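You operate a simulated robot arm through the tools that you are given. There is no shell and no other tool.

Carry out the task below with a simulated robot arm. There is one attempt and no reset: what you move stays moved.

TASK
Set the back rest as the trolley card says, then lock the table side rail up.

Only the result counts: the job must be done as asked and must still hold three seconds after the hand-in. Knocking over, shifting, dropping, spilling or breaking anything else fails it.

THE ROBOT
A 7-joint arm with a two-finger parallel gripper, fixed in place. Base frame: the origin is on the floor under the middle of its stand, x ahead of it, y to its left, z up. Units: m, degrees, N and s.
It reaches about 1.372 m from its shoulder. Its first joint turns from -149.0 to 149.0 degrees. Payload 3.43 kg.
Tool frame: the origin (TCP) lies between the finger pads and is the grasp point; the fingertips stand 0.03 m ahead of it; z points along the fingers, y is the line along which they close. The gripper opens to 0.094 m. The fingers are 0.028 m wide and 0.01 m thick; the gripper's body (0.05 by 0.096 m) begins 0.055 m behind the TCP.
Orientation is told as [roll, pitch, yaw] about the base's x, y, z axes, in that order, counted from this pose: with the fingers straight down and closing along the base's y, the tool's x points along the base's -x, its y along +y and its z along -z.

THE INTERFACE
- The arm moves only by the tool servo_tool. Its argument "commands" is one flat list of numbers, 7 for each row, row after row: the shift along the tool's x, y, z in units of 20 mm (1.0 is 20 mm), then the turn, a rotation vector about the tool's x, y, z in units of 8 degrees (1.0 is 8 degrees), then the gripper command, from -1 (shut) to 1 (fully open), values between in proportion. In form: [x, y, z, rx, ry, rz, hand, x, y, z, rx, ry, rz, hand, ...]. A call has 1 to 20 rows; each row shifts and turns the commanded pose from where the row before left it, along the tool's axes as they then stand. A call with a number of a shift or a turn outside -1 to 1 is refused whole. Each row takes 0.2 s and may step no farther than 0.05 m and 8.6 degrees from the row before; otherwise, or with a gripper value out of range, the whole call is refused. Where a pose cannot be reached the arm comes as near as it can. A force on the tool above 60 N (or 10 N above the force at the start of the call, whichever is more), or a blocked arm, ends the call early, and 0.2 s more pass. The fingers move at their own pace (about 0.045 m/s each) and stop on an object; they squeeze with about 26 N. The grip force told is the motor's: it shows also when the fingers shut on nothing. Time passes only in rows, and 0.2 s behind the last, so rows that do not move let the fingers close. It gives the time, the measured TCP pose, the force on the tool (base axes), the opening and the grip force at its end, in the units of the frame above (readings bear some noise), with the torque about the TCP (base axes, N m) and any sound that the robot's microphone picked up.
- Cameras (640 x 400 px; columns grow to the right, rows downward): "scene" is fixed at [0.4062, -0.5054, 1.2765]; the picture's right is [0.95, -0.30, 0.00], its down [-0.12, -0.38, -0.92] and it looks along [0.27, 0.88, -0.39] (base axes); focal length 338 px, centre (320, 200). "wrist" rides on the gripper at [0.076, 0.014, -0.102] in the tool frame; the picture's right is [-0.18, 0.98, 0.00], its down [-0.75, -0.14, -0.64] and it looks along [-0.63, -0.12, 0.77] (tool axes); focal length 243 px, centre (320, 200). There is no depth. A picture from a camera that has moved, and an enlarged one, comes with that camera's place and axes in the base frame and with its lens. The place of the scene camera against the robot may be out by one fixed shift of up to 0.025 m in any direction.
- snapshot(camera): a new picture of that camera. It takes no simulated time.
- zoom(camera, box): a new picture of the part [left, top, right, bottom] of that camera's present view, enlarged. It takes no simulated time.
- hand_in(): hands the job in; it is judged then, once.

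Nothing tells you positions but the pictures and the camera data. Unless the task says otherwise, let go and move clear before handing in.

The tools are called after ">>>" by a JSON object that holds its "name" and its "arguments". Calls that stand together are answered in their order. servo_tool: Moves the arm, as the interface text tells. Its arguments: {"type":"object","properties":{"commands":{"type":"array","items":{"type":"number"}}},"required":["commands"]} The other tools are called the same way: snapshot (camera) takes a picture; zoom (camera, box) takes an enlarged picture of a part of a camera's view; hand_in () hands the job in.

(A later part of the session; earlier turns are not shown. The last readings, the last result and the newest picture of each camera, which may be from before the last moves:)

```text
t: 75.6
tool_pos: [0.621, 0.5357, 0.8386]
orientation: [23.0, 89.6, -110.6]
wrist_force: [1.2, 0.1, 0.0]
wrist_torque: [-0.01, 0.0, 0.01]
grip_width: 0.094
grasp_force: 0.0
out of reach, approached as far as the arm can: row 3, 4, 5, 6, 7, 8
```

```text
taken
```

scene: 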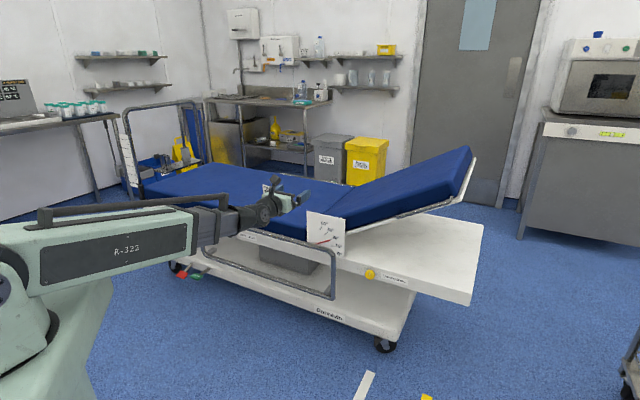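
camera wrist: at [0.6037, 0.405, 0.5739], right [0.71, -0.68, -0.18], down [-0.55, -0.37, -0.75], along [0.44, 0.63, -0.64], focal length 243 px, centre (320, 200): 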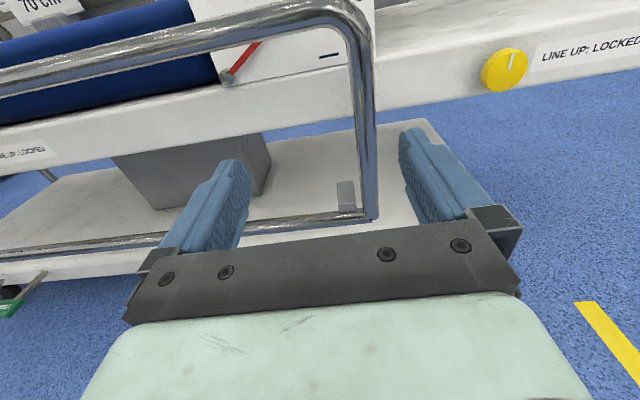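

It's a wrist-roll limit rather than distance. I'll roll back by 90° (camera to the left side) and continue left.

>>> {"name": "servo_tool", "arguments": {"commands": [0, 0, 0, 0, 0, -1, 1, 0, 0, 0, 0, 0, -1, 1, 0, 0, 0, 0, 0, -1, 1, 0, 0, 0, 0, 0, -1, 1, 0, 0, 0, 0, 0, -1, 1, 0, 0, 0, 0, 0, -1, 1, 0, 0, 0, 0, 0, -1, 1, 0, 0, 0, 0, 0, -1, 1, 0, 0, 0, 0, 0, -1, 1, 0, 0, 0, 0, 0, -1, 1, 0, 0, 0, 0, 0, -1, 1, 0, 0, 0, 0, 0, -0.25, 1]}}

>>> {"name": "servo_tool", "arguments": {"commands": [0.97, 0, 0, 0, 0, 0, 1, 0.97, 0, 0, 0, 0, 0, 1, 0.97, 0, 0, 0, 0, 0, 1, 0.97, 0, 0, 0, 0, 0, 1, 0.97, 0, 0, 0, 0, 0, 1, 0.97, 0, 0, 0, 0, 0, 1, 0.97, 0, 0, 0, 0, 0, 1, 0.97, 0, 0, 0, 0, 0, 1, 0.97, 0, 0, 0, 0, 0, 1, 0.97, 0, 0, 0, 0, 0, 1]}}

```text
t: 78.2
tool_pos: [0.6266, 0.5247, 0.8431]
orientation: [89.8, -0.3, -44.5]
wrist_force: [-0.1, -0.9, -0.5]
wrist_torque: [-0.02, -0.01, 0.02]
grip_width: 0.0941
grasp_force: 0.0
out of reach, approached as far as the arm can: row 1
```

```text
t: 80.4
tool_pos: [0.6057, 0.5525, 0.8862]
orientation: [89.5, -0.2, -43.1]
wrist_force: [-0.2, 0.8, 0.1]
wrist_torque: [-0.02, 0.01, 0.02]
grip_width: 0.0941
grasp_force: 0.0
out of reach, approached as far as the arm can: row 1, 2, 3, 4, 5, 6, 7, 8, 9, 10
```

Still limited, so it's the wrist configuration crossing the centre. I'll return to the tool-down posture, move left that way, and tilt up to horizontal again on the left side.

>>> {"name": "servo_tool", "arguments": {"commands": [-1, 0, 0, 0, 0, 0, 1, -1, 0, 0, 0, 0, 0, 1, -1, 0, 0, 0, 0, 0, 1, -1, 0, 0, 0, 0, 0, 1, -1, 0, 0, 0, 0, 0, 1, -1, 0, 0, 0, 0, 0, 1, 0, 0, 0, 0, 0, -1, 1, 0, 0, 0, 0, 0, -1, 1, 0, 0, 0, 0, 0, -1, 1, 0, 0, 0, 0, 0, -1, 1, 0, 0, 0, 0, 0, -1, 1, 0, 0, 0, 0, 0, -1, 1, 0, 0, 0, 0, 0, -1, 1, 0, 0, 0, 0, 0, -1, 1, 0, 0, 0, 0, 0, -1, 1, 0, 0, 0, 0, 0, -1, 1, 0, 0, 0, 0, 0, -1, 1, 0, 0, 0, 0, 0, -0.25, 1]}}

>>> {"name": "servo_tool", "arguments": {"commands": [0, 0, 0, 0, 0.9375, 0, 1, 0, 0, 0, 0, 0.9375, 0, 1, 0, 0, 0, 0, 0.9375, 0, 1, 0, 0, 0, 0, 0.9375, 0, 1, 0, 0, 0, 0, 0.9375, 0, 1, 0, 0, 0, 0, 0.9375, 0, 1, 0, 0, 0, 0, 0.9375, 0, 1, 0, 0, 0, 0, 0.9375, 0, 1, 0, 0, 0, 0, 0.9375, 0, 1, 0, 0, 0, 0, 0.9375, 0, 1, 0, 0, 0, 0, 0.9375, 0, 1, 0, 0, 0, 0, 0.9375, 0, 1]}}

>>> {"name": "snapshot", "arguments": {"camera": "scene"}}

```text
t: 84.2
tool_pos: [0.6936, 0.4706, 0.8863]
orientation: [-91.7, -89.7, 136.6]
wrist_force: [0.4, 0.2, 0.1]
wrist_torque: [0.02, 0.03, 0.03]
grip_width: 0.0942
grasp_force: 0.0
```

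```text
t: 86.8
tool_pos: [0.6943, 0.4698, 0.8846]
orientation: [-0.2, 0.0, 45.0]
wrist_force: [-0.8, -0.7, -0.5]
wrist_torque: [0.02, -0.05, 0.05]
grip_width: 0.0942
grasp_force: 0.2
```

```text
taken
```

scene: 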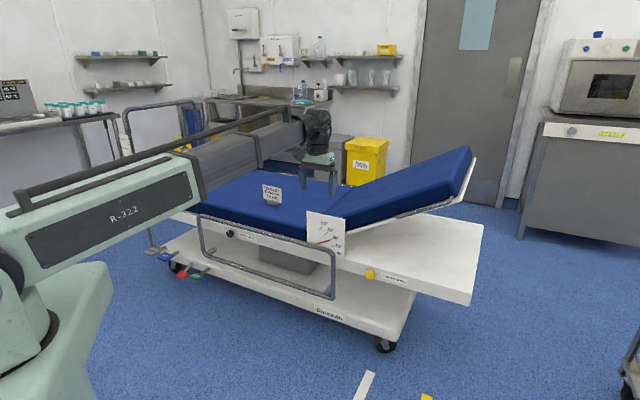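

The arm's boom telescopes, so the limit was its minimum length near the centre. In tool-down posture I can pass; moving left now to a≈−0.40.

>>> {"name": "servo_tool", "arguments": {"commands": [0, 1, 0, 0, 0, 0, 1, 0, 1, 0, 0, 0, 0, 1, 0, 1, 0, 0, 0, 0, 1, 0, 1, 0, 0, 0, 0, 1, 0, 1, 0, 0, 0, 0, 1, 0, 1, 0, 0, 0, 0, 1, 0, 1, 0, 0, 0, 0, 1, 0, 1, 0, 0, 0, 0, 1, 0, 1, 0, 0, 0, 0, 1, 0, 1, 0, 0, 0, 0, 1, 0, 1, 0, 0, 0, 0, 1, 0, 1, 0, 0, 0, 0, 1, 0, 1, 0, 0, 0, 0, 1, 0, 1, 0, 0, 0, 0, 1]}}

>>> {"name": "servo_tool", "arguments": {"commands": [0, 1, 0, 0, 0, 0, 1, 0, 1, 0, 0, 0, 0, 1, 0, 1, 0, 0, 0, 0, 1, 0, 1, 0, 0, 0, 0, 1, 0, 1, 0, 0, 0, 0, 1, 0, 1, 0, 0, 0, 0, 1, 0, 1, 0, 0, 0, 0, 1, 0, 1, 0, 0, 0, 0, 1, 0, 1, 0, 0, 0, 0, 1, 0, 1, 0, 0, 0, 0, 1, 0, 1, 0, 0, 0, 0, 1, 0, 1, 0, 0, 0, 0, 1, 0, 1, 0, 0, 0, 0, 1, 0, 1, 0, 0, 0, 0, 1]}}

>>> {"name": "snapshot", "arguments": {"camera": "scene"}}

>>> {"name": "snapshot", "arguments": {"camera": "wrist"}}

```text
t: 89.8
tool_pos: [0.4938, 0.6649, 0.8855]
orientation: [-0.2, 0.1, 45.0]
wrist_force: [0.2, -0.1, -0.2]
wrist_torque: [0.01, -0.03, -0.03]
grip_width: 0.0941
grasp_force: 0.0
```

```text
t: 92.8
tool_pos: [0.2957, 0.8628, 0.882]
orientation: [-0.2, 0.0, 45.1]
wrist_force: [1.2, 0.2, -0.3]
wrist_torque: [0.01, 0.0, 0.01]
grip_width: 0.0939
grasp_force: 0.0
```

```text
taken
```

scene: 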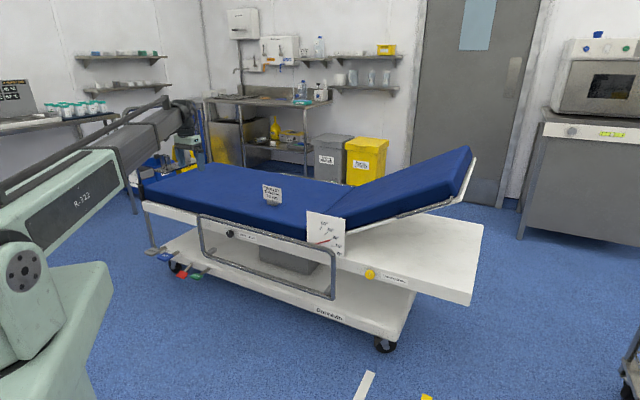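

```text
taken
camera wrist: at [0.2333, 0.8201, 0.9845], right [-0.56, 0.83, 0.0], down [0.63, 0.43, 0.64], along [0.53, 0.36, -0.77], focal length 243 px, centre (320, 200)
```

wrist: 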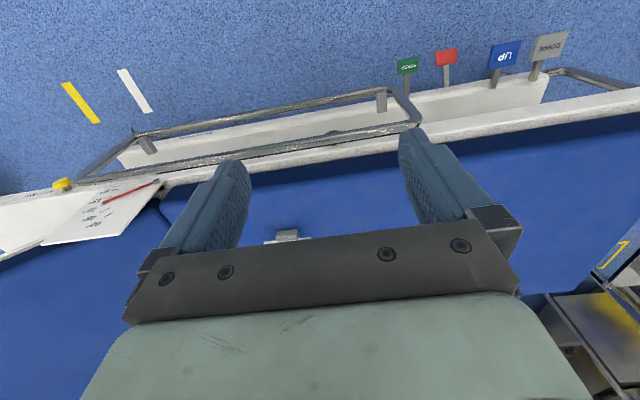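

Now tilting to horizontal on this side, then rolling 90° so the fingers are vertical with the camera to the left.

>>> {"name": "servo_tool", "arguments": {"commands": [0, 0, 0, 0, -0.9375, 0, 1, 0, 0, 0, 0, -0.9375, 0, 1, 0, 0, 0, 0, -0.9375, 0, 1, 0, 0, 0, 0, -0.9375, 0, 1, 0, 0, 0, 0, -0.9375, 0, 1, 0, 0, 0, 0, -0.9375, 0, 1, 0, 0, 0, 0, -0.9375, 0, 1, 0, 0, 0, 0, -0.9375, 0, 1, 0, 0, 0, 0, -0.9375, 0, 1, 0, 0, 0, 0, -0.9375, 0, 1, 0, 0, 0, 0, -0.9375, 0, 1, 0, 0, 0, 0, -0.9375, 0, 1]}}

>>> {"name": "servo_tool", "arguments": {"commands": [0, 0, 0, 0, 0, 1, 1, 0, 0, 0, 0, 0, 1, 1, 0, 0, 0, 0, 0, 1, 1, 0, 0, 0, 0, 0, 1, 1, 0, 0, 0, 0, 0, 1, 1, 0, 0, 0, 0, 0, 1, 1, 0, 0, 0, 0, 0, 1, 1, 0, 0, 0, 0, 0, 1, 1, 0, 0, 0, 0, 0, 1, 1, 0, 0, 0, 0, 0, 1, 1, 0, 0, 0, 0, 0, 1, 1, 0, 0, 0, 0, 0, 0.25, 1]}}

>>> {"name": "snapshot", "arguments": {"camera": "scene"}}

>>> {"name": "snapshot", "arguments": {"camera": "wrist"}}

```text
t: 95.4
tool_pos: [0.2978, 0.8647, 0.8849]
orientation: [-119.7, -90.0, 164.6]
wrist_force: [0.3, -0.6, 0.0]
wrist_torque: [-0.01, -0.03, 0.02]
grip_width: 0.0942
grasp_force: 0.0
```

```text
t: 98.0
tool_pos: [0.297, 0.8711, 0.9563]
orientation: [85.3, -4.7, -44.5]
wrist_force: [-0.4, 0.0, 0.3]
wrist_torque: [0.0, 0.0, 0.0]
grip_width: 0.0937
grasp_force: 0.1
out of reach, approached as far as the arm can: row 9, 10, 11, 12
```

```text
taken
```

scene: 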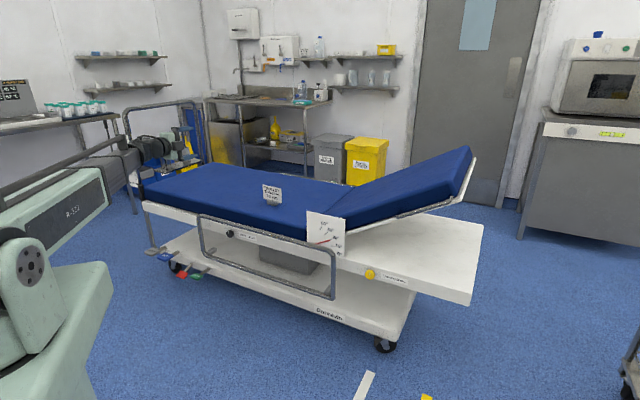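

```text
taken
camera wrist: at [0.1723, 0.8541, 0.9717], right [0.13, -0.01, 0.99], down [0.08, -1.0, -0.02], along [0.99, 0.08, -0.13], focal length 243 px, centre (320, 200)
```

wrist: 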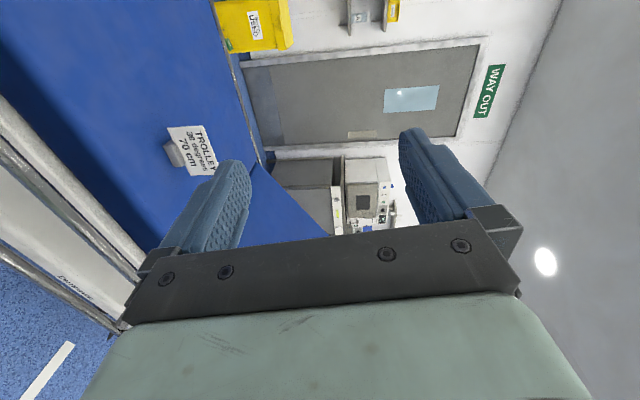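

Rolling that way is limited on this side; rolling the other way should be free. I'll go back to the neutral roll (camera below), since the knob needs a counter‑clockwise turn from there anyway.

>>> {"name": "servo_tool", "arguments": {"commands": [0, 0, 0, 0, 0, -0.969, 1, 0, 0, 0, 0, 0, -0.969, 1, 0, 0, 0, 0, 0, -0.969, 1, 0, 0, 0, 0, 0, -0.969, 1, 0, 0, 0, 0, 0, -0.969, 1, 0, 0, 0, 0, 0, -0.969, 1, 0, 0, 0, 0, 0, -0.969, 1, 0, 0, 0, 0, 0, -0.969, 1, 0, 0, 0, 0, 0, -0.969, 1, 0, 0, 0, 0, 0, -0.969, 1, 0, 0, 0, 0, 0, -0.969, 1]}}

>>> {"name": "snapshot", "arguments": {"camera": "wrist"}}

```text
t: 100.4
tool_pos: [0.2976, 0.8709, 0.9562]
orientation: [-2.7, -85.4, 47.7]
wrist_force: [-1.0, 0.2, -0.1]
wrist_torque: [0.02, 0.02, 0.01]
grip_width: 0.0941
grasp_force: 0.1
```

```text
taken
camera wrist: at [0.212, 0.8049, 0.888], right [-0.68, 0.71, 0.18], down [-0.31, -0.51, 0.8], along [0.66, 0.49, 0.57], focal length 243 px, centre (320, 200)
```

wrist: 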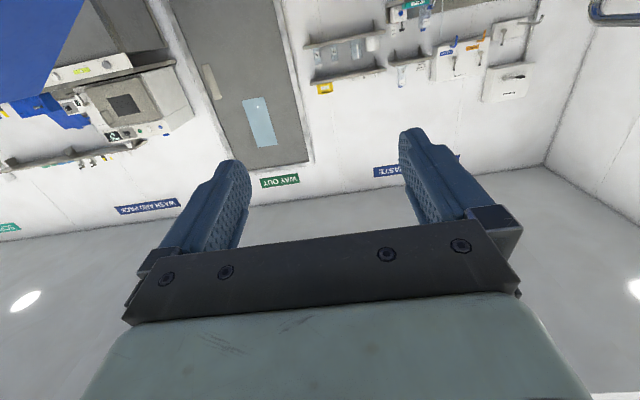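

Now levelling the tool (4.6° tilt) and descending to the black knob's height in front of the rail.

>>> {"name": "servo_tool", "arguments": {"commands": [0, -0.3, 0, 0, -0.575, 0, 1, 1, 0, 0, 0, 0, 0, 1, 1, 0, 0, 0, 0, 0, 1, 1, 0, 0, 0, 0, 0, 1, 1, 0, 0, 0, 0, 0, 1, 1, 0, 0, 0, 0, 0, 1, 1, 0, 0, 0, 0, 0, 1, 1, 0, 0, 0, 0, 0, 1, 1, 0, 0, 0, 0, 0, 1, 1, 0, 0, 0, 0, 0, 1, 1, 0, 0, 0, 0, 0, 1, 1, 0, 0, 0, 0, 0, 1, 1, 0, 0, 0, 0, 0, 1]}}

>>> {"name": "servo_tool", "arguments": {"commands": [1, 0, 0, 0, 0, 0, 1, 1, 0, 0, 0, 0, 0, 1, 1, 0, 0, 0, 0, 0, 1, 1, 0, 0, 0, 0, 0, 1, 1, 0, 0, 0, 0, 0, 1, 1, 0, 0, 0, 0, 0, 1, 1, 0, 0, 0, 0, 0, 1, 1, 0, 0, 0, 0, 0, 1, 1, 0, 0, 0, 0, 0, 1, 1, 0, 0, 0, 0, 0, 1, 1, 0, 0, 0, 0, 0, 1]}}

>>> {"name": "snapshot", "arguments": {"camera": "scene"}}

>>> {"name": "snapshot", "arguments": {"camera": "wrist"}}

```text
t: 103.2
tool_pos: [0.3013, 0.8675, 0.7129]
orientation: [-26.7, -89.9, 71.8]
wrist_force: [0.2, 0.3, -0.3]
wrist_torque: [0.04, 0.0, -0.01]
grip_width: 0.0941
grasp_force: 0.0
```

```text
t: 105.6
tool_pos: [0.2992, 0.8664, 0.4945]
orientation: [-30.9, -89.9, 76.1]
wrist_force: [0.3, -0.1, 0.7]
wrist_torque: [0.01, 0.01, -0.01]
grip_width: 0.0942
grasp_force: 0.0
```

```text
taken
```

scene: 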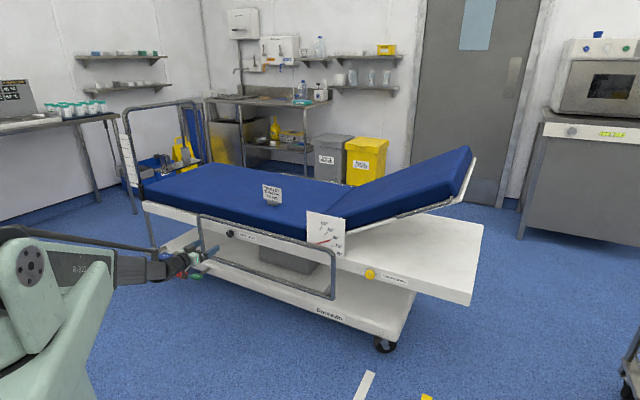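

```text
taken
camera wrist: at [0.2178, 0.8041, 0.4181], right [-0.69, 0.7, 0.18], down [-0.35, -0.55, 0.76], along [0.63, 0.46, 0.63], focal length 243 px, centre (320, 200)
```

wrist: 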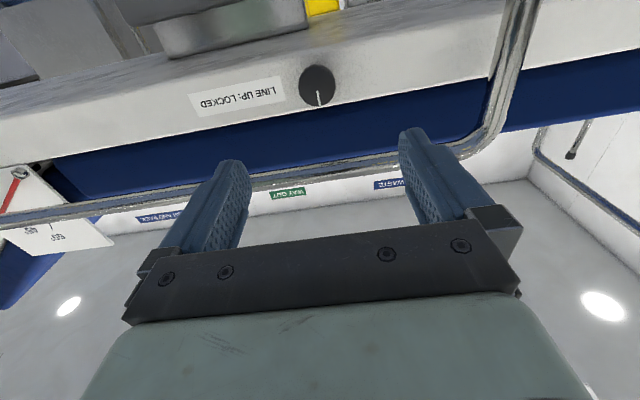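

The black knob is seen from below, at a≈−0.400, z≈0.4845. Approaching through the rail opening in two steps.

>>> {"name": "servo_tool", "arguments": {"commands": [0.48, -0.05, 0, 0, 0, 0, 1, 0, 0, 0.9, 0, 0, 0, 1, 0, 0, 0.9, 0, 0, 0, 1, 0, 0, 0.9, 0, 0, 0, 1, 0, 0, 0.9, 0, 0, 0, 1]}}

>>> {"name": "snapshot", "arguments": {"camera": "wrist"}}

>>> {"name": "zoom", "arguments": {"camera": "scene", "box": [170, 200, 290, 290]}}

```text
t: 106.8
tool_pos: [0.3533, 0.918, 0.4866]
orientation: [-44.6, -89.8, 89.5]
wrist_force: [0.1, 0.2, -0.1]
wrist_torque: [-0.04, -0.01, 0.01]
grip_width: 0.0936
grasp_force: 0.0
```

```text
taken
camera wrist: at [0.2721, 0.8551, 0.4102], right [-0.69, 0.7, 0.18], down [-0.35, -0.55, 0.76], along [0.63, 0.46, 0.63], focal length 243 px, centre (320, 200)
```

wrist: 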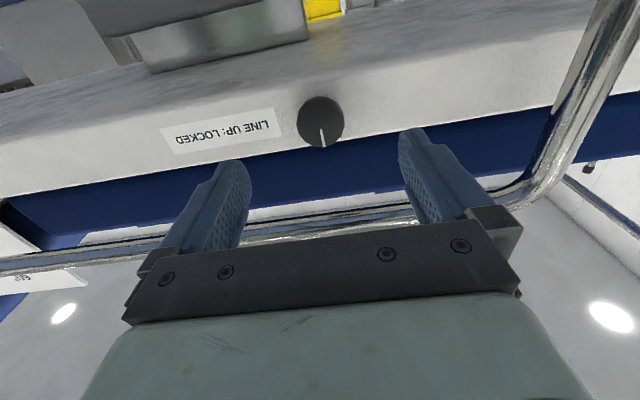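

```text
4.44 times, centred on (230, 245) of scene
camera zoom: at [0.4062, -0.5054, 1.2765], right [0.95, -0.3, 0.0], down [-0.12, -0.38, -0.92], along [0.27, 0.88, -0.39], focal length 1504 px, centre (720, 0)
```

zoom: 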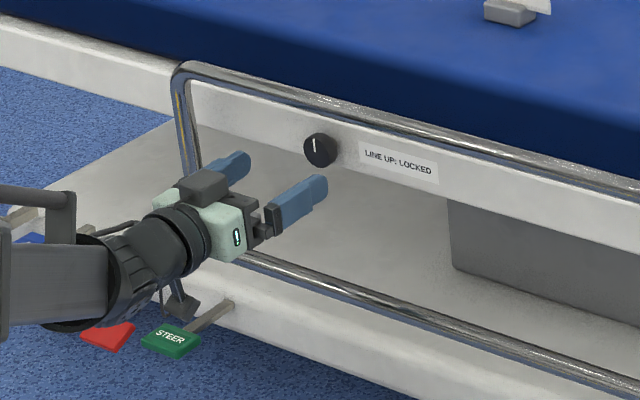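

>>> {"name": "servo_tool", "arguments": {"commands": [0.13, 0.03, 0.75, 0, 0, 0, 1, 0, 0, 0.75, 0, 0, 0, 1, 0, 0, 0.75, 0, 0, 0, 1, 0, 0, 0.75, 0, 0, 0, 1]}}

>>> {"name": "zoom", "arguments": {"camera": "wrist", "box": [200, 60, 440, 260]}}

>>> {"name": "zoom", "arguments": {"camera": "scene", "box": [195, 205, 275, 265]}}

```text
t: 107.8
tool_pos: [0.393, 0.958, 0.4821]
orientation: [-31.5, -89.8, 76.5]
wrist_force: [0.1, 0.0, 0.0]
wrist_torque: [0.02, 0.01, 0.04]
grip_width: 0.094
grasp_force: 0.0
```

```text
2.00 times, centred on (320, 160) of wrist
camera zoom: at [0.3121, 0.8959, 0.4071], right [-0.69, 0.7, 0.18], down [-0.35, -0.55, 0.76], along [0.63, 0.46, 0.63], focal length 485 px, centre (320, 280)
```

zoom: 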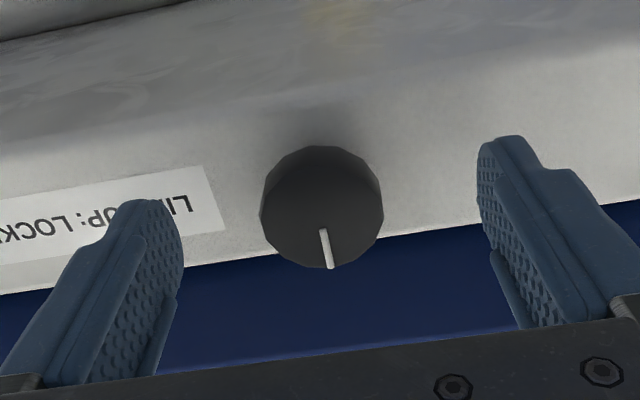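

```text
6.67 times, centred on (235, 235) of scene
camera zoom: at [0.4062, -0.5054, 1.2765], right [0.95, -0.3, 0.0], down [-0.12, -0.38, -0.92], along [0.27, 0.88, -0.39], focal length 2256 px, centre (887, -33)
```

zoom: 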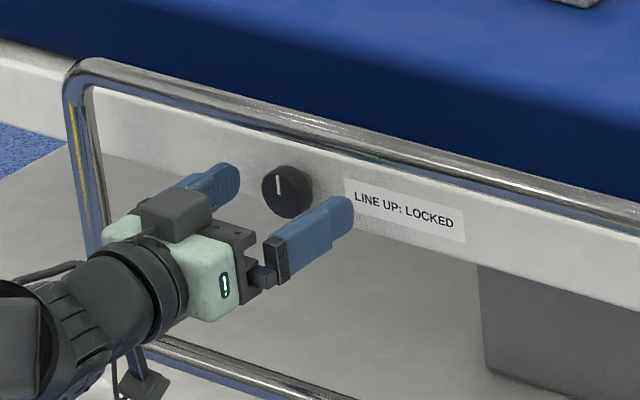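

Nearly there; going in 5 mm more with a slight height trim, then closing on the black knob.

>>> {"name": "servo_tool", "arguments": {"commands": [-0.1, 0, 0.25, 0, 0, 0, 1, 0, 0, 0, 0, 0, 0, 0.2, 0, 0, 0, 0, 0, 0, -0.2, 0, 0, 0, 0, 0, 0, -0.6, 0, 0, 0, 0, 0, 0, -1, 0, 0, 0, 0, 0, 0, -1, 0, 0, 0, 0, 0, 0, -1]}}

>>> {"name": "servo_tool", "arguments": {"commands": [0, 0, 0, 0, 0, -0.7, -1, 0, 0, 0, 0, 0, -0.7, -1]}}

>>> {"name": "zoom", "arguments": {"camera": "wrist", "box": [200, 60, 440, 260]}}

>>> {"name": "zoom", "arguments": {"camera": "scene", "box": [195, 205, 275, 265]}}

```text
t: 109.4
tool_pos: [0.3968, 0.9607, 0.4851]
orientation: [-33.4, -89.8, 78.2]
wrist_force: [0.4, 1.9, 0.3]
wrist_torque: [-0.03, 0.04, 0.01]
grip_width: 0.0379
grasp_force: 44.9
```

```text
t: 110.0
tool_pos: [0.3972, 0.9624, 0.4855]
orientation: [-89.2, -78.6, 134.2]
wrist_force: [-8.5, -0.1, 0.7]
wrist_torque: [-0.07, 0.09, -0.34]
grip_width: 0.0373
grasp_force: 44.6
```

```text
2.00 times, centred on (320, 160) of wrist
camera zoom: at [0.3263, 0.8886, 0.4078], right [-0.71, 0.71, -0.01], down [-0.46, -0.45, 0.77], along [0.54, 0.55, 0.64], focal length 485 px, centre (320, 280)
```

zoom: 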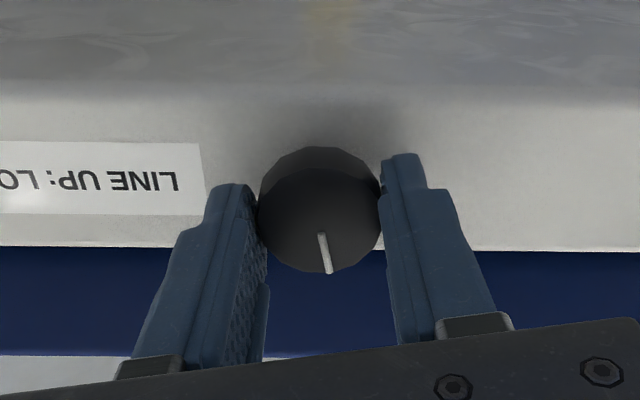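

```text
6.67 times, centred on (235, 235) of scene
camera zoom: at [0.4062, -0.5054, 1.2765], right [0.95, -0.3, 0.0], down [-0.12, -0.38, -0.92], along [0.27, 0.88, -0.39], focal length 2256 px, centre (887, -33)
```

zoom: 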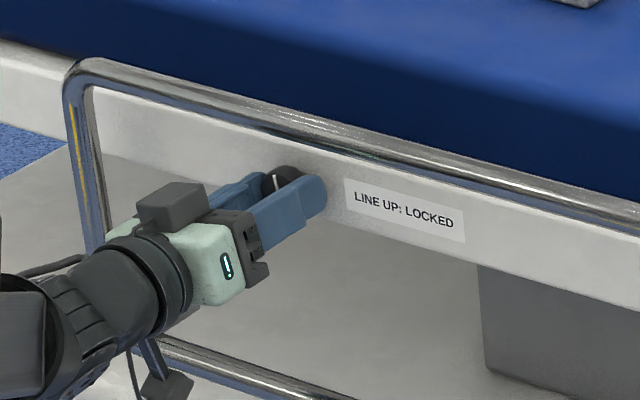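

The black knob follows counter‑clockwise. Continuing to its stop.

>>> {"name": "servo_tool", "arguments": {"commands": [0, 0, 0, 0, 0, -1, -1, 0, 0, 0, 0, 0, -1, -1, 0, 0, 0, 0, 0, -1, -1, 0, 0, 0, 0, 0, -1, -1, 0, 0, 0, 0, 0, -1, -1]}}

>>> {"name": "servo_tool", "arguments": {"commands": [0, 0, 0, 0, 0, -1, -1, 0, 0, 0, 0, 0, -1, -1, 0, 0, 0, 0, 0, -1, -1, 0, 0, 0, 0, 0, -1, -1, 0, 0, 0, 0, 0, -1, -1]}}

>>> {"name": "zoom", "arguments": {"camera": "wrist", "box": [200, 60, 440, 260]}}

>>> {"name": "zoom", "arguments": {"camera": "scene", "box": [195, 205, 275, 265]}}

```text
t: 111.2
tool_pos: [0.3959, 0.9611, 0.4845]
orientation: [-89.9, -38.5, 135.1]
wrist_force: [-33.5, -3.4, 5.2]
wrist_torque: [0.13, -0.13, 0.52]
grip_width: 0.0381
grasp_force: 44.7
```

```text
t: 112.4
tool_pos: [0.398, 0.9617, 0.4844]
orientation: [-89.9, 1.5, 135.1]
wrist_force: [-27.2, 2.8, 6.8]
wrist_torque: [0.4, -0.19, 0.63]
grip_width: 0.0378
grasp_force: 45.0
```

```text
2.00 times, centred on (320, 160) of wrist
camera zoom: at [0.3812, 0.8356, 0.4724], right [-0.11, 0.11, -0.99], down [-0.99, 0.08, 0.12], along [0.09, 0.99, 0.1], focal length 485 px, centre (320, 280)
```

zoom: 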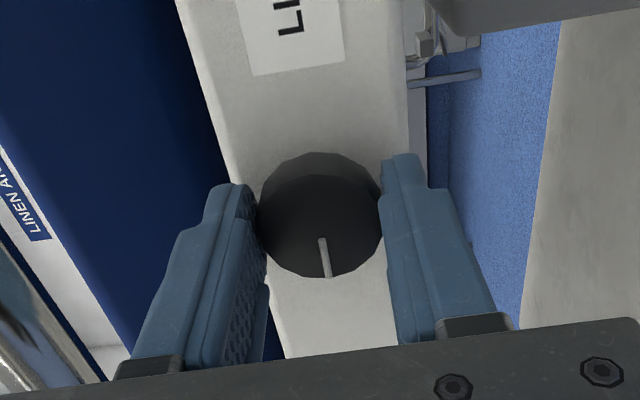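

```text
6.67 times, centred on (235, 235) of scene
camera zoom: at [0.4062, -0.5054, 1.2765], right [0.95, -0.3, 0.0], down [-0.12, -0.38, -0.92], along [0.27, 0.88, -0.39], focal length 2256 px, centre (887, -33)
```

zoom: 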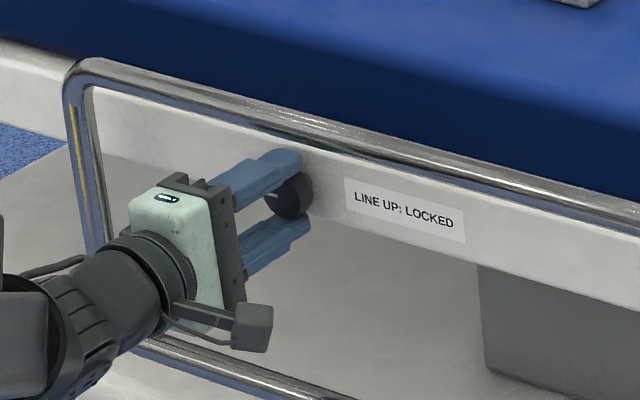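

The black knob is at its stop with the line horizontal (unlocked). Releasing and backing out to look at the rail's top bar.

>>> {"name": "servo_tool", "arguments": {"commands": [0, 0, 0, 0, 0, 0, 0.3, 0, 0, 0, 0, 0, 0, 0.3, 0, 0, 0, 0, 0, 0, 0.3, 0, 0, -1, 0, 0, 0, 0.3, 0, 0, -1, 0, 0, 0, 0.3, 0, 0, -1, 0, 0, 0, 0.3, 0, 0, -1, 0, 0, 0, 0.3, 0, 0, -1, 0, 0, 0, 0.3, 0, 0, -1, 0, 0, 0, 0.3, 0, 0, -1, 0, 0, 0, 1]}}

>>> {"name": "snapshot", "arguments": {"camera": "wrist"}}

>>> {"name": "zoom", "arguments": {"camera": "scene", "box": [185, 195, 345, 305]}}

```text
t: 114.6
tool_pos: [0.2972, 0.8627, 0.4826]
orientation: [-89.9, 1.2, 135.0]
wrist_force: [0.1, -0.7, -0.8]
wrist_torque: [0.0, 0.0, -0.02]
grip_width: 0.0943
grasp_force: 0.0
```

```text
taken
camera wrist: at [0.2795, 0.7368, 0.4704], right [-0.12, 0.11, -0.99], down [-0.99, 0.08, 0.13], along [0.09, 0.99, 0.1], focal length 243 px, centre (320, 200)
```

wrist: 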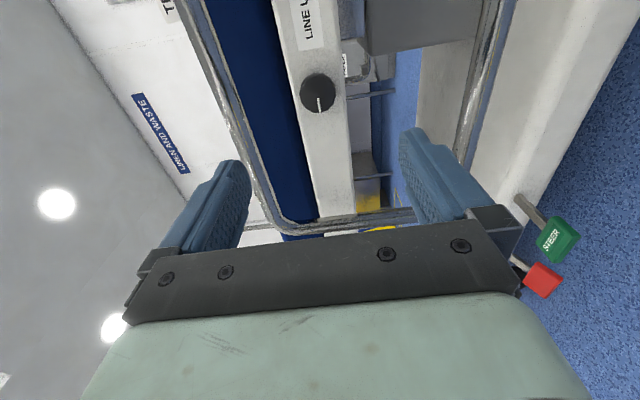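

```text
3.64 times, centred on (265, 250) of scene
camera zoom: at [0.4062, -0.5054, 1.2765], right [0.95, -0.3, 0.0], down [-0.12, -0.38, -0.92], along [0.27, 0.88, -0.39], focal length 1230 px, centre (520, 18)
```

zoom: 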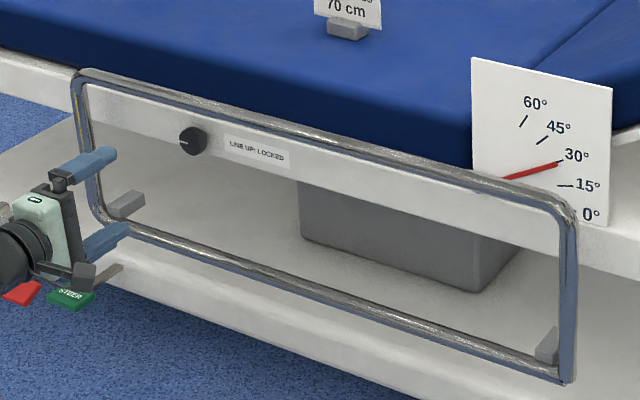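

>>> {"name": "zoom", "arguments": {"camera": "wrist", "box": [160, 0, 360, 125]}}

>>> {"name": "zoom", "arguments": {"camera": "wrist", "box": [400, 0, 600, 125]}}

```text
3.20 times, centred on (260, 62) of wrist
camera zoom: at [0.2795, 0.7368, 0.4704], right [-0.12, 0.11, -0.99], down [-0.99, 0.08, 0.13], along [0.09, 0.99, 0.1], focal length 776 px, centre (512, 640)
```

zoom: 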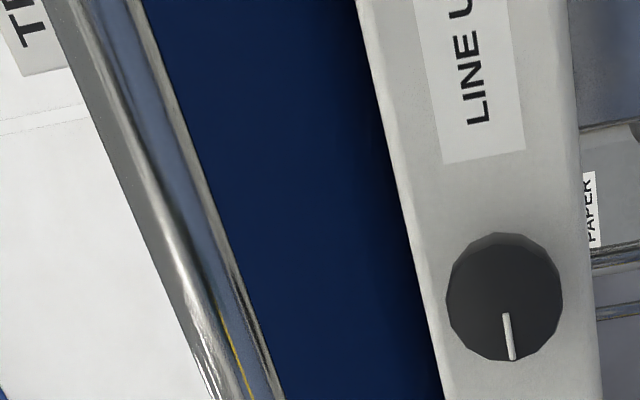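

```text
3.20 times, centred on (500, 62) of wrist
camera zoom: at [0.2795, 0.7368, 0.4704], right [-0.12, 0.11, -0.99], down [-0.99, 0.08, 0.13], along [0.09, 0.99, 0.1], focal length 776 px, centre (-256, 640)
```

zoom: 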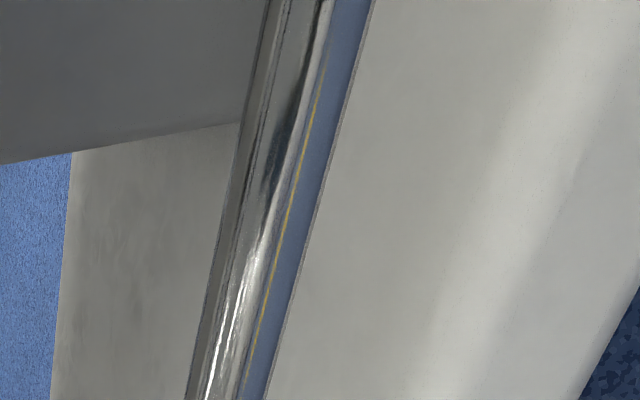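

The top bar triangulates to n≈0.953, z≈0.566 (≈18 mm thick). I'll move along it to near the rail's middle (a≈−0.22), staying in front.

>>> {"name": "servo_tool", "arguments": {"commands": [0, -0.5, 0.9, 0, 0, 0.15, 1, 1, -0.46, 0.9, 0, 0, 0, 1, 1, -0.46, 0, 0, 0, 0, 1, 1, -0.46, 0, 0, 0, 0, 1, 1, -0.46, 0, 0, 0, 0, 1, 1, -0.46, 0, 0, 0, 0, 1, 1, -0.46, 0, 0, 0, 0, 1, 1, -0.46, 0, 0, 0, 0, 1, 1, -0.46, 0, 0, 0, 0, 1, 1, 0, 0, 0, 0, 0, 1]}}

>>> {"name": "snapshot", "arguments": {"camera": "wrist"}}

>>> {"name": "zoom", "arguments": {"camera": "scene", "box": [185, 195, 345, 305]}}

```text
t: 116.8
tool_pos: [0.4515, 0.7634, 0.5691]
orientation: [-90.0, 0.1, 135.1]
wrist_force: [0.4, -0.1, 0.2]
wrist_torque: [0.05, 0.0, 0.02]
grip_width: 0.0938
grasp_force: 0.1
```

```text
taken
camera wrist: at [0.4351, 0.6367, 0.5553], right [-0.13, 0.13, -0.98], down [-0.99, 0.08, 0.14], along [0.1, 0.99, 0.12], focal length 243 px, centre (320, 200)
```

wrist: 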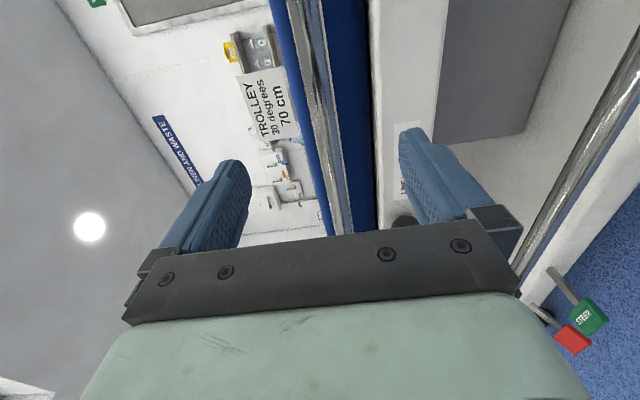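

```text
3.64 times, centred on (265, 250) of scene
camera zoom: at [0.4062, -0.5054, 1.2765], right [0.95, -0.3, 0.0], down [-0.12, -0.38, -0.92], along [0.27, 0.88, -0.39], focal length 1230 px, centre (520, 18)
```

zoom: 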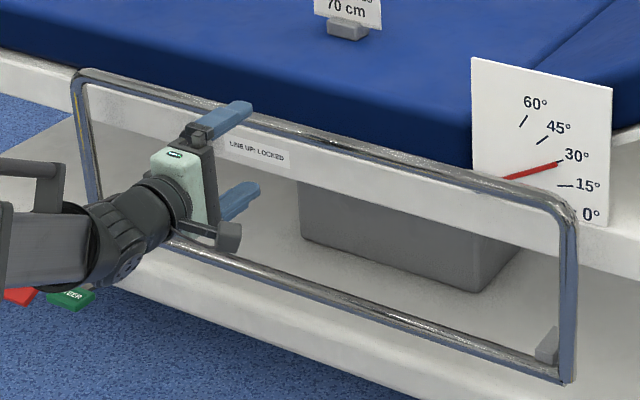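

>>> {"name": "zoom", "arguments": {"camera": "wrist", "box": [240, 50, 440, 175]}}

```text
3.20 times, centred on (340, 112) of wrist
camera zoom: at [0.4351, 0.6367, 0.5553], right [-0.13, 0.13, -0.98], down [-0.99, 0.08, 0.14], along [0.1, 0.99, 0.12], focal length 776 px, centre (256, 480)
```

zoom: 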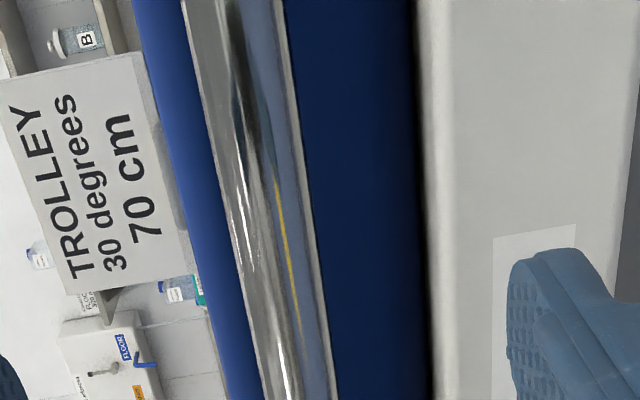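

Bar centre ≈ z 0.564. Lowering 4 mm and advancing to straddle it.

>>> {"name": "servo_tool", "arguments": {"commands": [0, 0.22, 0.84, 0, 0, 0, 1, 0, 0, 0.84, 0, 0, 0, 1, 0, 0, 0.84, 0, 0, 0, 1, 0, 0, 0.84, 0, 0, 0, 1, 0, 0, 0.84, 0, 0, 0, 1]}}

>>> {"name": "zoom", "arguments": {"camera": "wrist", "box": [180, 60, 460, 260]}}

>>> {"name": "zoom", "arguments": {"camera": "scene", "box": [215, 205, 295, 265]}}

```text
t: 118.0
tool_pos: [0.5116, 0.8229, 0.5644]
orientation: [-89.9, 0.2, 134.9]
wrist_force: [-0.2, -0.1, 0.7]
wrist_torque: [-0.02, 0.02, -0.01]
grip_width: 0.0936
grasp_force: 0.1
```

```text
2.00 times, centred on (320, 160) of wrist
camera zoom: at [0.4948, 0.6961, 0.5496], right [-0.13, 0.13, -0.98], down [-0.99, 0.08, 0.14], along [0.1, 0.99, 0.11], focal length 485 px, centre (320, 280)
```

zoom: 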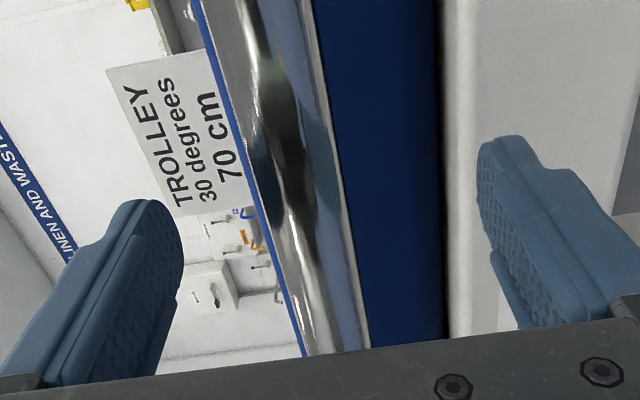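

```text
6.67 times, centred on (255, 235) of scene
camera zoom: at [0.4062, -0.5054, 1.2765], right [0.95, -0.3, 0.0], down [-0.12, -0.38, -0.92], along [0.27, 0.88, -0.39], focal length 2256 px, centre (753, -33)
```

zoom: 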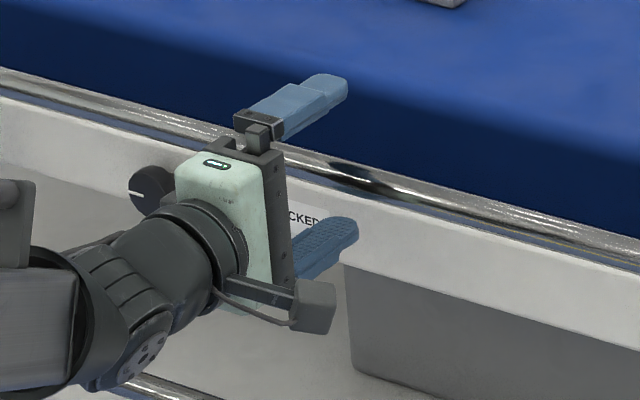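

The bar is centred between the pads. Closing.

>>> {"name": "servo_tool", "arguments": {"commands": [0, 0, 0, 0, 0, 0, 0.3, 0, 0, 0, 0, 0, 0, -0.2, 0, 0, 0, 0, 0, 0, -0.6, 0, 0, 0, 0, 0, 0, -1, 0, 0, 0, 0, 0, 0, -1, 0, 0, 0, 0, 0, 0, -1]}}

>>> {"name": "zoom", "arguments": {"camera": "scene", "box": [215, 205, 295, 265]}}

```text
t: 119.4
tool_pos: [0.5112, 0.8228, 0.5639]
orientation: [-89.9, 0.1, 135.0]
wrist_force: [0.9, 3.6, 8.1]
wrist_torque: [0.14, 0.09, -0.15]
grip_width: 0.0258
grasp_force: 45.1
```

```text
6.67 times, centred on (255, 235) of scene
camera zoom: at [0.4062, -0.5054, 1.2765], right [0.95, -0.3, 0.0], down [-0.12, -0.38, -0.92], along [0.27, 0.88, -0.39], focal length 2256 px, centre (753, -33)
```

zoom: 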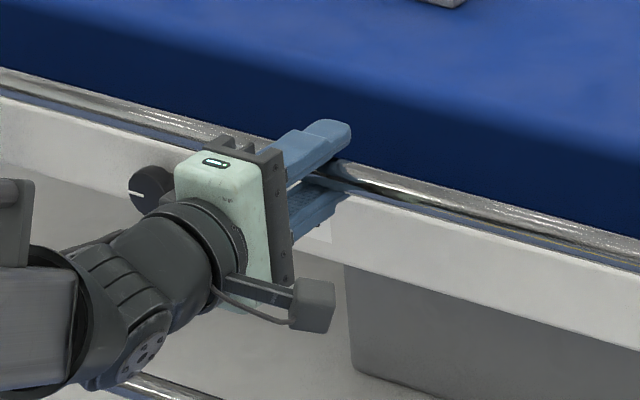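

Gripped (25.8 mm bar). Lifting 2 cm first to feel how the rail moves.

>>> {"name": "servo_tool", "arguments": {"commands": [0, -0.4, 0, 0, 0, 0, -1, 0, -0.6, 0, 0, 0, 0, -1, 0, 0, 0, 0, 0, 0, -1]}}

>>> {"name": "zoom", "arguments": {"camera": "scene", "box": [185, 195, 345, 305]}}

```text
t: 120.2
tool_pos: [0.5088, 0.8201, 0.5848]
orientation: [-89.9, 0.1, 135.0]
wrist_force: [-10.7, -13.3, -2.6]
wrist_torque: [0.04, 0.13, -0.14]
grip_width: 0.0236
grasp_force: 45.3
```

```text
3.64 times, centred on (265, 250) of scene
camera zoom: at [0.4062, -0.5054, 1.2765], right [0.95, -0.3, 0.0], down [-0.12, -0.38, -0.92], along [0.27, 0.88, -0.39], focal length 1230 px, centre (520, 18)
```

zoom: 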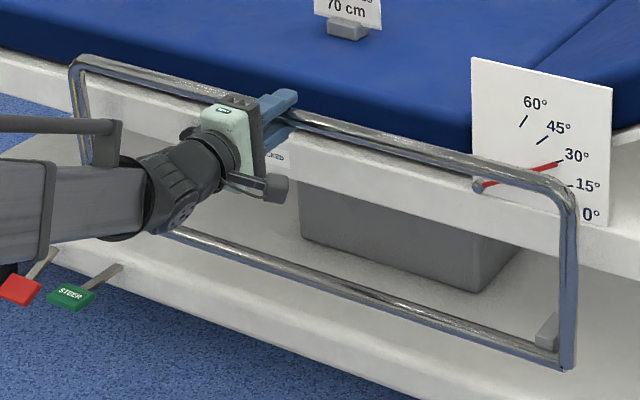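

The rail rises with little vertical load but nudges the tool outward. I'll follow that slightly and lift a bit more to learn its path.

>>> {"name": "servo_tool", "arguments": {"commands": [0, 0, -0.15, 0, 0, 0, -1, 0, -0.5, -0.1, 0, 0, 0, -1, 0, -0.5, -0.1, 0, 0, 0, -1]}}

>>> {"name": "zoom", "arguments": {"camera": "scene", "box": [185, 195, 345, 305]}}

>>> {"name": "zoom", "arguments": {"camera": "wrist", "box": [180, 60, 460, 260]}}

```text
t: 121.0
tool_pos: [0.5068, 0.8179, 0.6046]
orientation: [-89.9, 0.1, 135.0]
wrist_force: [18.1, 24.5, -3.5]
wrist_torque: [0.27, 0.28, 0.07]
grip_width: 0.0217
grasp_force: 45.2
```

```text
3.64 times, centred on (265, 250) of scene
camera zoom: at [0.4062, -0.5054, 1.2765], right [0.95, -0.3, 0.0], down [-0.12, -0.38, -0.92], along [0.27, 0.88, -0.39], focal length 1230 px, centre (520, 18)
```

zoom: 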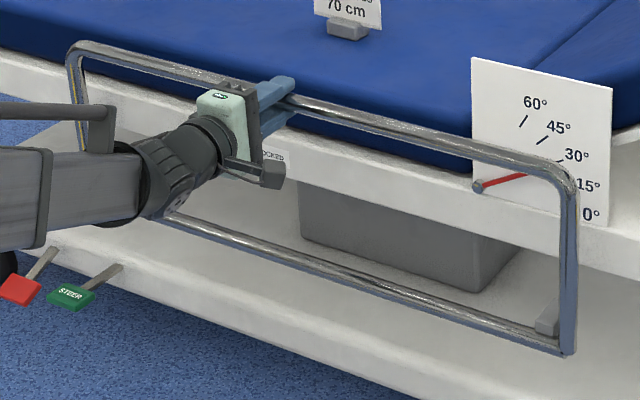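

```text
2.00 times, centred on (320, 160) of wrist
camera zoom: at [0.49, 0.6917, 0.59], right [-0.13, 0.13, -0.98], down [-0.99, 0.08, 0.14], along [0.1, 0.99, 0.11], focal length 485 px, centre (320, 280)
```

zoom: 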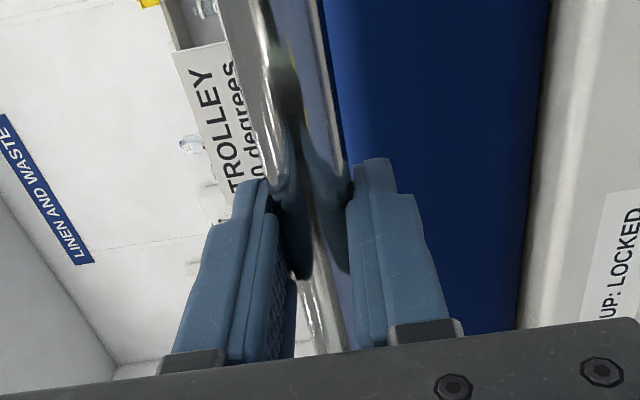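

>>> {"name": "zoom", "arguments": {"camera": "scene", "box": [235, 205, 275, 235]}}

>>> {"name": "zoom", "arguments": {"camera": "wrist", "box": [270, 120, 370, 220]}}

```text
13.33 times, centred on (255, 220) of scene
camera zoom: at [0.4062, -0.5054, 1.2765], right [0.95, -0.3, 0.0], down [-0.12, -0.38, -0.92], along [0.27, 0.88, -0.39], focal length 4511 px, centre (1187, -67)
```

zoom: 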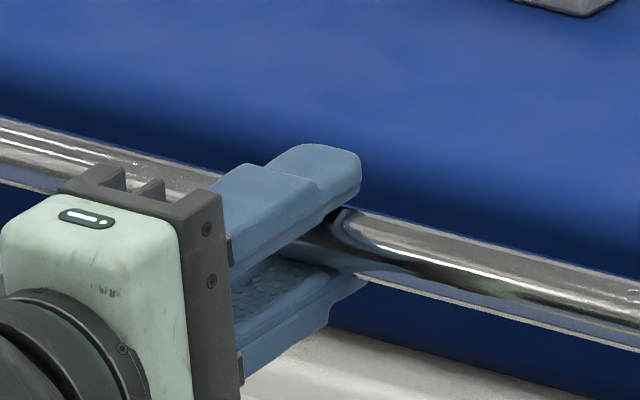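

```text
4.00 times, centred on (320, 170) of wrist
camera zoom: at [0.49, 0.6917, 0.59], right [-0.13, 0.13, -0.98], down [-0.99, 0.08, 0.14], along [0.1, 0.99, 0.11], focal length 970 px, centre (320, 320)
```

zoom: 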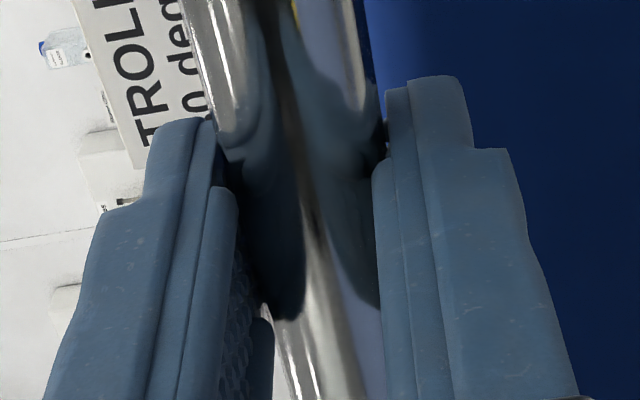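

The bar sits close to the fingertips. I'll open slightly (checking that the rail holds itself), go 12 mm deeper and regrip.

>>> {"name": "servo_tool", "arguments": {"commands": [0, 0, 0, 0, 0, 0, -0.2, 0, 0, 0, 0, 0, 0, -0.2, 0, 0, 0, 0, 0, 0, -0.2]}}

>>> {"name": "zoom", "arguments": {"camera": "wrist", "box": [180, 60, 460, 260]}}

>>> {"name": "zoom", "arguments": {"camera": "scene", "box": [185, 195, 345, 305]}}

```text
t: 121.8
tool_pos: [0.5058, 0.8161, 0.6045]
orientation: [-89.9, 0.1, 135.0]
wrist_force: [0.5, 0.8, 0.0]
wrist_torque: [-0.01, 0.02, -0.04]
grip_width: 0.0377
grasp_force: 0.0
```

```text
2.00 times, centred on (320, 160) of wrist
camera zoom: at [0.4886, 0.6895, 0.5908], right [-0.13, 0.13, -0.98], down [-0.99, 0.08, 0.14], along [0.1, 0.99, 0.12], focal length 485 px, centre (320, 280)
```

zoom: 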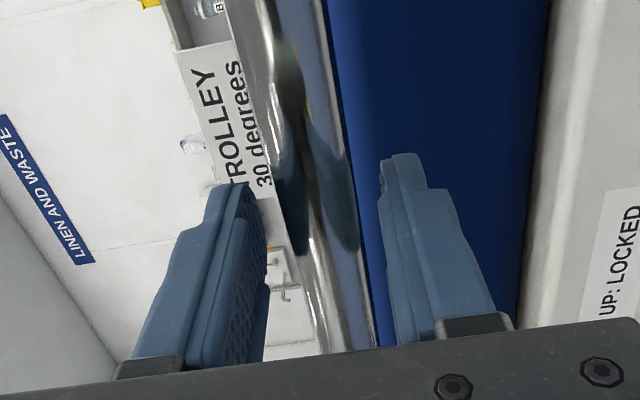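

```text
3.64 times, centred on (265, 250) of scene
camera zoom: at [0.4062, -0.5054, 1.2765], right [0.95, -0.3, 0.0], down [-0.12, -0.38, -0.92], along [0.27, 0.88, -0.39], focal length 1230 px, centre (520, 18)
```

zoom: 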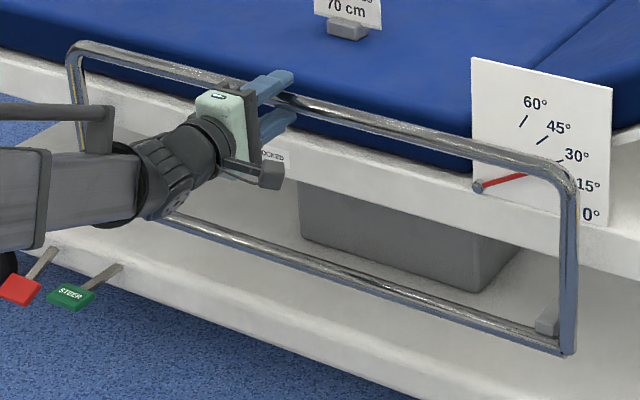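

The rail holds by itself at this height. Going deeper and regripping, then continuing to lift.

>>> {"name": "servo_tool", "arguments": {"commands": [0, 0, 0.4, 0, 0, 0, -0.2, 0, 0, 0.4, 0, 0, 0, -0.2, 0, 0, 0, 0, 0, 0, -0.5, 0, 0, 0, 0, 0, 0, -1, 0, 0, 0, 0, 0, 0, -1]}}

>>> {"name": "servo_tool", "arguments": {"commands": [0, -0.6, 0, 0, 0, 0, -1, 0, -0.7, 0, 0, 0, 0, -1, 0, -0.7, 0, 0, 0, 0, -1]}}

>>> {"name": "zoom", "arguments": {"camera": "scene", "box": [185, 175, 345, 305]}}

```text
t: 123.0
tool_pos: [0.5177, 0.8281, 0.6037]
orientation: [-89.8, 0.1, 135.0]
wrist_force: [2.7, 1.7, -2.2]
wrist_torque: [0.06, 0.13, 0.28]
grip_width: 0.0263
grasp_force: 45.1
```

```text
t: 123.8
tool_pos: [0.5168, 0.8291, 0.6455]
orientation: [-89.9, 0.1, 135.0]
wrist_force: [3.5, 17.4, -2.1]
wrist_torque: [0.24, 0.13, -0.78]
grip_width: 0.0264
grasp_force: 44.6
```

```text
3.08 times, centred on (265, 240) of scene
camera zoom: at [0.4062, -0.5054, 1.2765], right [0.95, -0.3, 0.0], down [-0.12, -0.38, -0.92], along [0.27, 0.88, -0.39], focal length 1041 px, centre (489, 77)
```

zoom: 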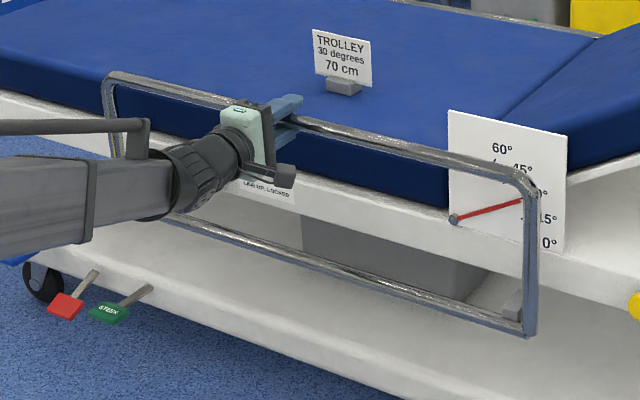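

The grip is solid now. Continuing straight up.

>>> {"name": "servo_tool", "arguments": {"commands": [0, -0.8, 0.04, 0, 0, 0, -1, 0, -0.8, 0.03, 0, 0, 0, -1, 0, -0.8, 0, 0, 0, 0, -1, 0, -0.8, 0, 0, 0, 0, -1]}}

>>> {"name": "zoom", "arguments": {"camera": "scene", "box": [185, 175, 345, 305]}}

```text
t: 124.8
tool_pos: [0.5174, 0.8271, 0.7103]
orientation: [-90.0, 0.1, 134.8]
wrist_force: [-8.6, -15.8, -3.8]
wrist_torque: [0.08, 0.01, 1.0]
grip_width: 0.0265
grasp_force: 45.0
```

```text
3.08 times, centred on (265, 240) of scene
camera zoom: at [0.4062, -0.5054, 1.2765], right [0.95, -0.3, 0.0], down [-0.12, -0.38, -0.92], along [0.27, 0.88, -0.39], focal length 1041 px, centre (489, 77)
```

zoom: 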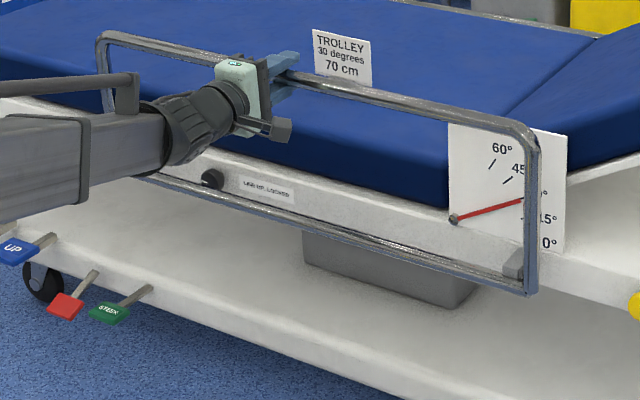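

>>> {"name": "servo_tool", "arguments": {"commands": [0, -0.7, -0.04, 0, 0, 0, -1, 0, -0.7, -0.02, 0, 0, 0, -1, 0, -0.7, 0, 0, 0, 0, -1]}}

>>> {"name": "servo_tool", "arguments": {"commands": [0, -0.5, 0, 0, 0, 0, -1, 0, -0.5, 0, 0, 0, 0, -1]}}

>>> {"name": "zoom", "arguments": {"camera": "scene", "box": [185, 160, 345, 290]}}

```text
t: 125.6
tool_pos: [0.5183, 0.8281, 0.7538]
orientation: [-89.8, 0.1, 134.9]
wrist_force: [-0.7, -18.1, -1.7]
wrist_torque: [0.04, -0.01, 0.56]
grip_width: 0.0262
grasp_force: 44.8
```

```text
t: 126.2
tool_pos: [0.5167, 0.8277, 0.7699]
orientation: [-89.9, 0.0, 134.9]
wrist_force: [3.4, -7.9, -3.4]
wrist_torque: [0.17, -0.05, -1.04]
grip_width: 0.0263
grasp_force: 45.1
```

```text
3.08 times, centred on (265, 225) of scene
camera zoom: at [0.4062, -0.5054, 1.2765], right [0.95, -0.3, 0.0], down [-0.12, -0.38, -0.92], along [0.27, 0.88, -0.39], focal length 1041 px, centre (489, 123)
```

zoom: 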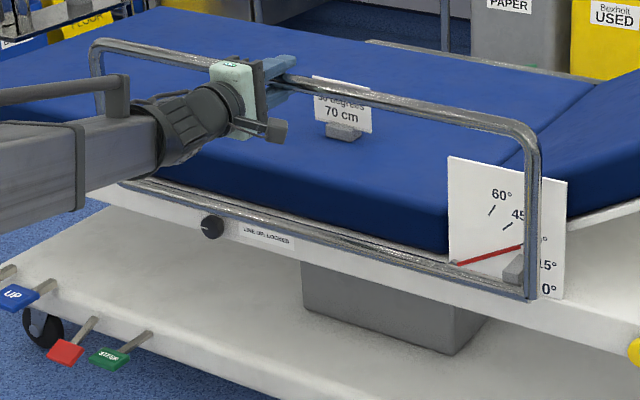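

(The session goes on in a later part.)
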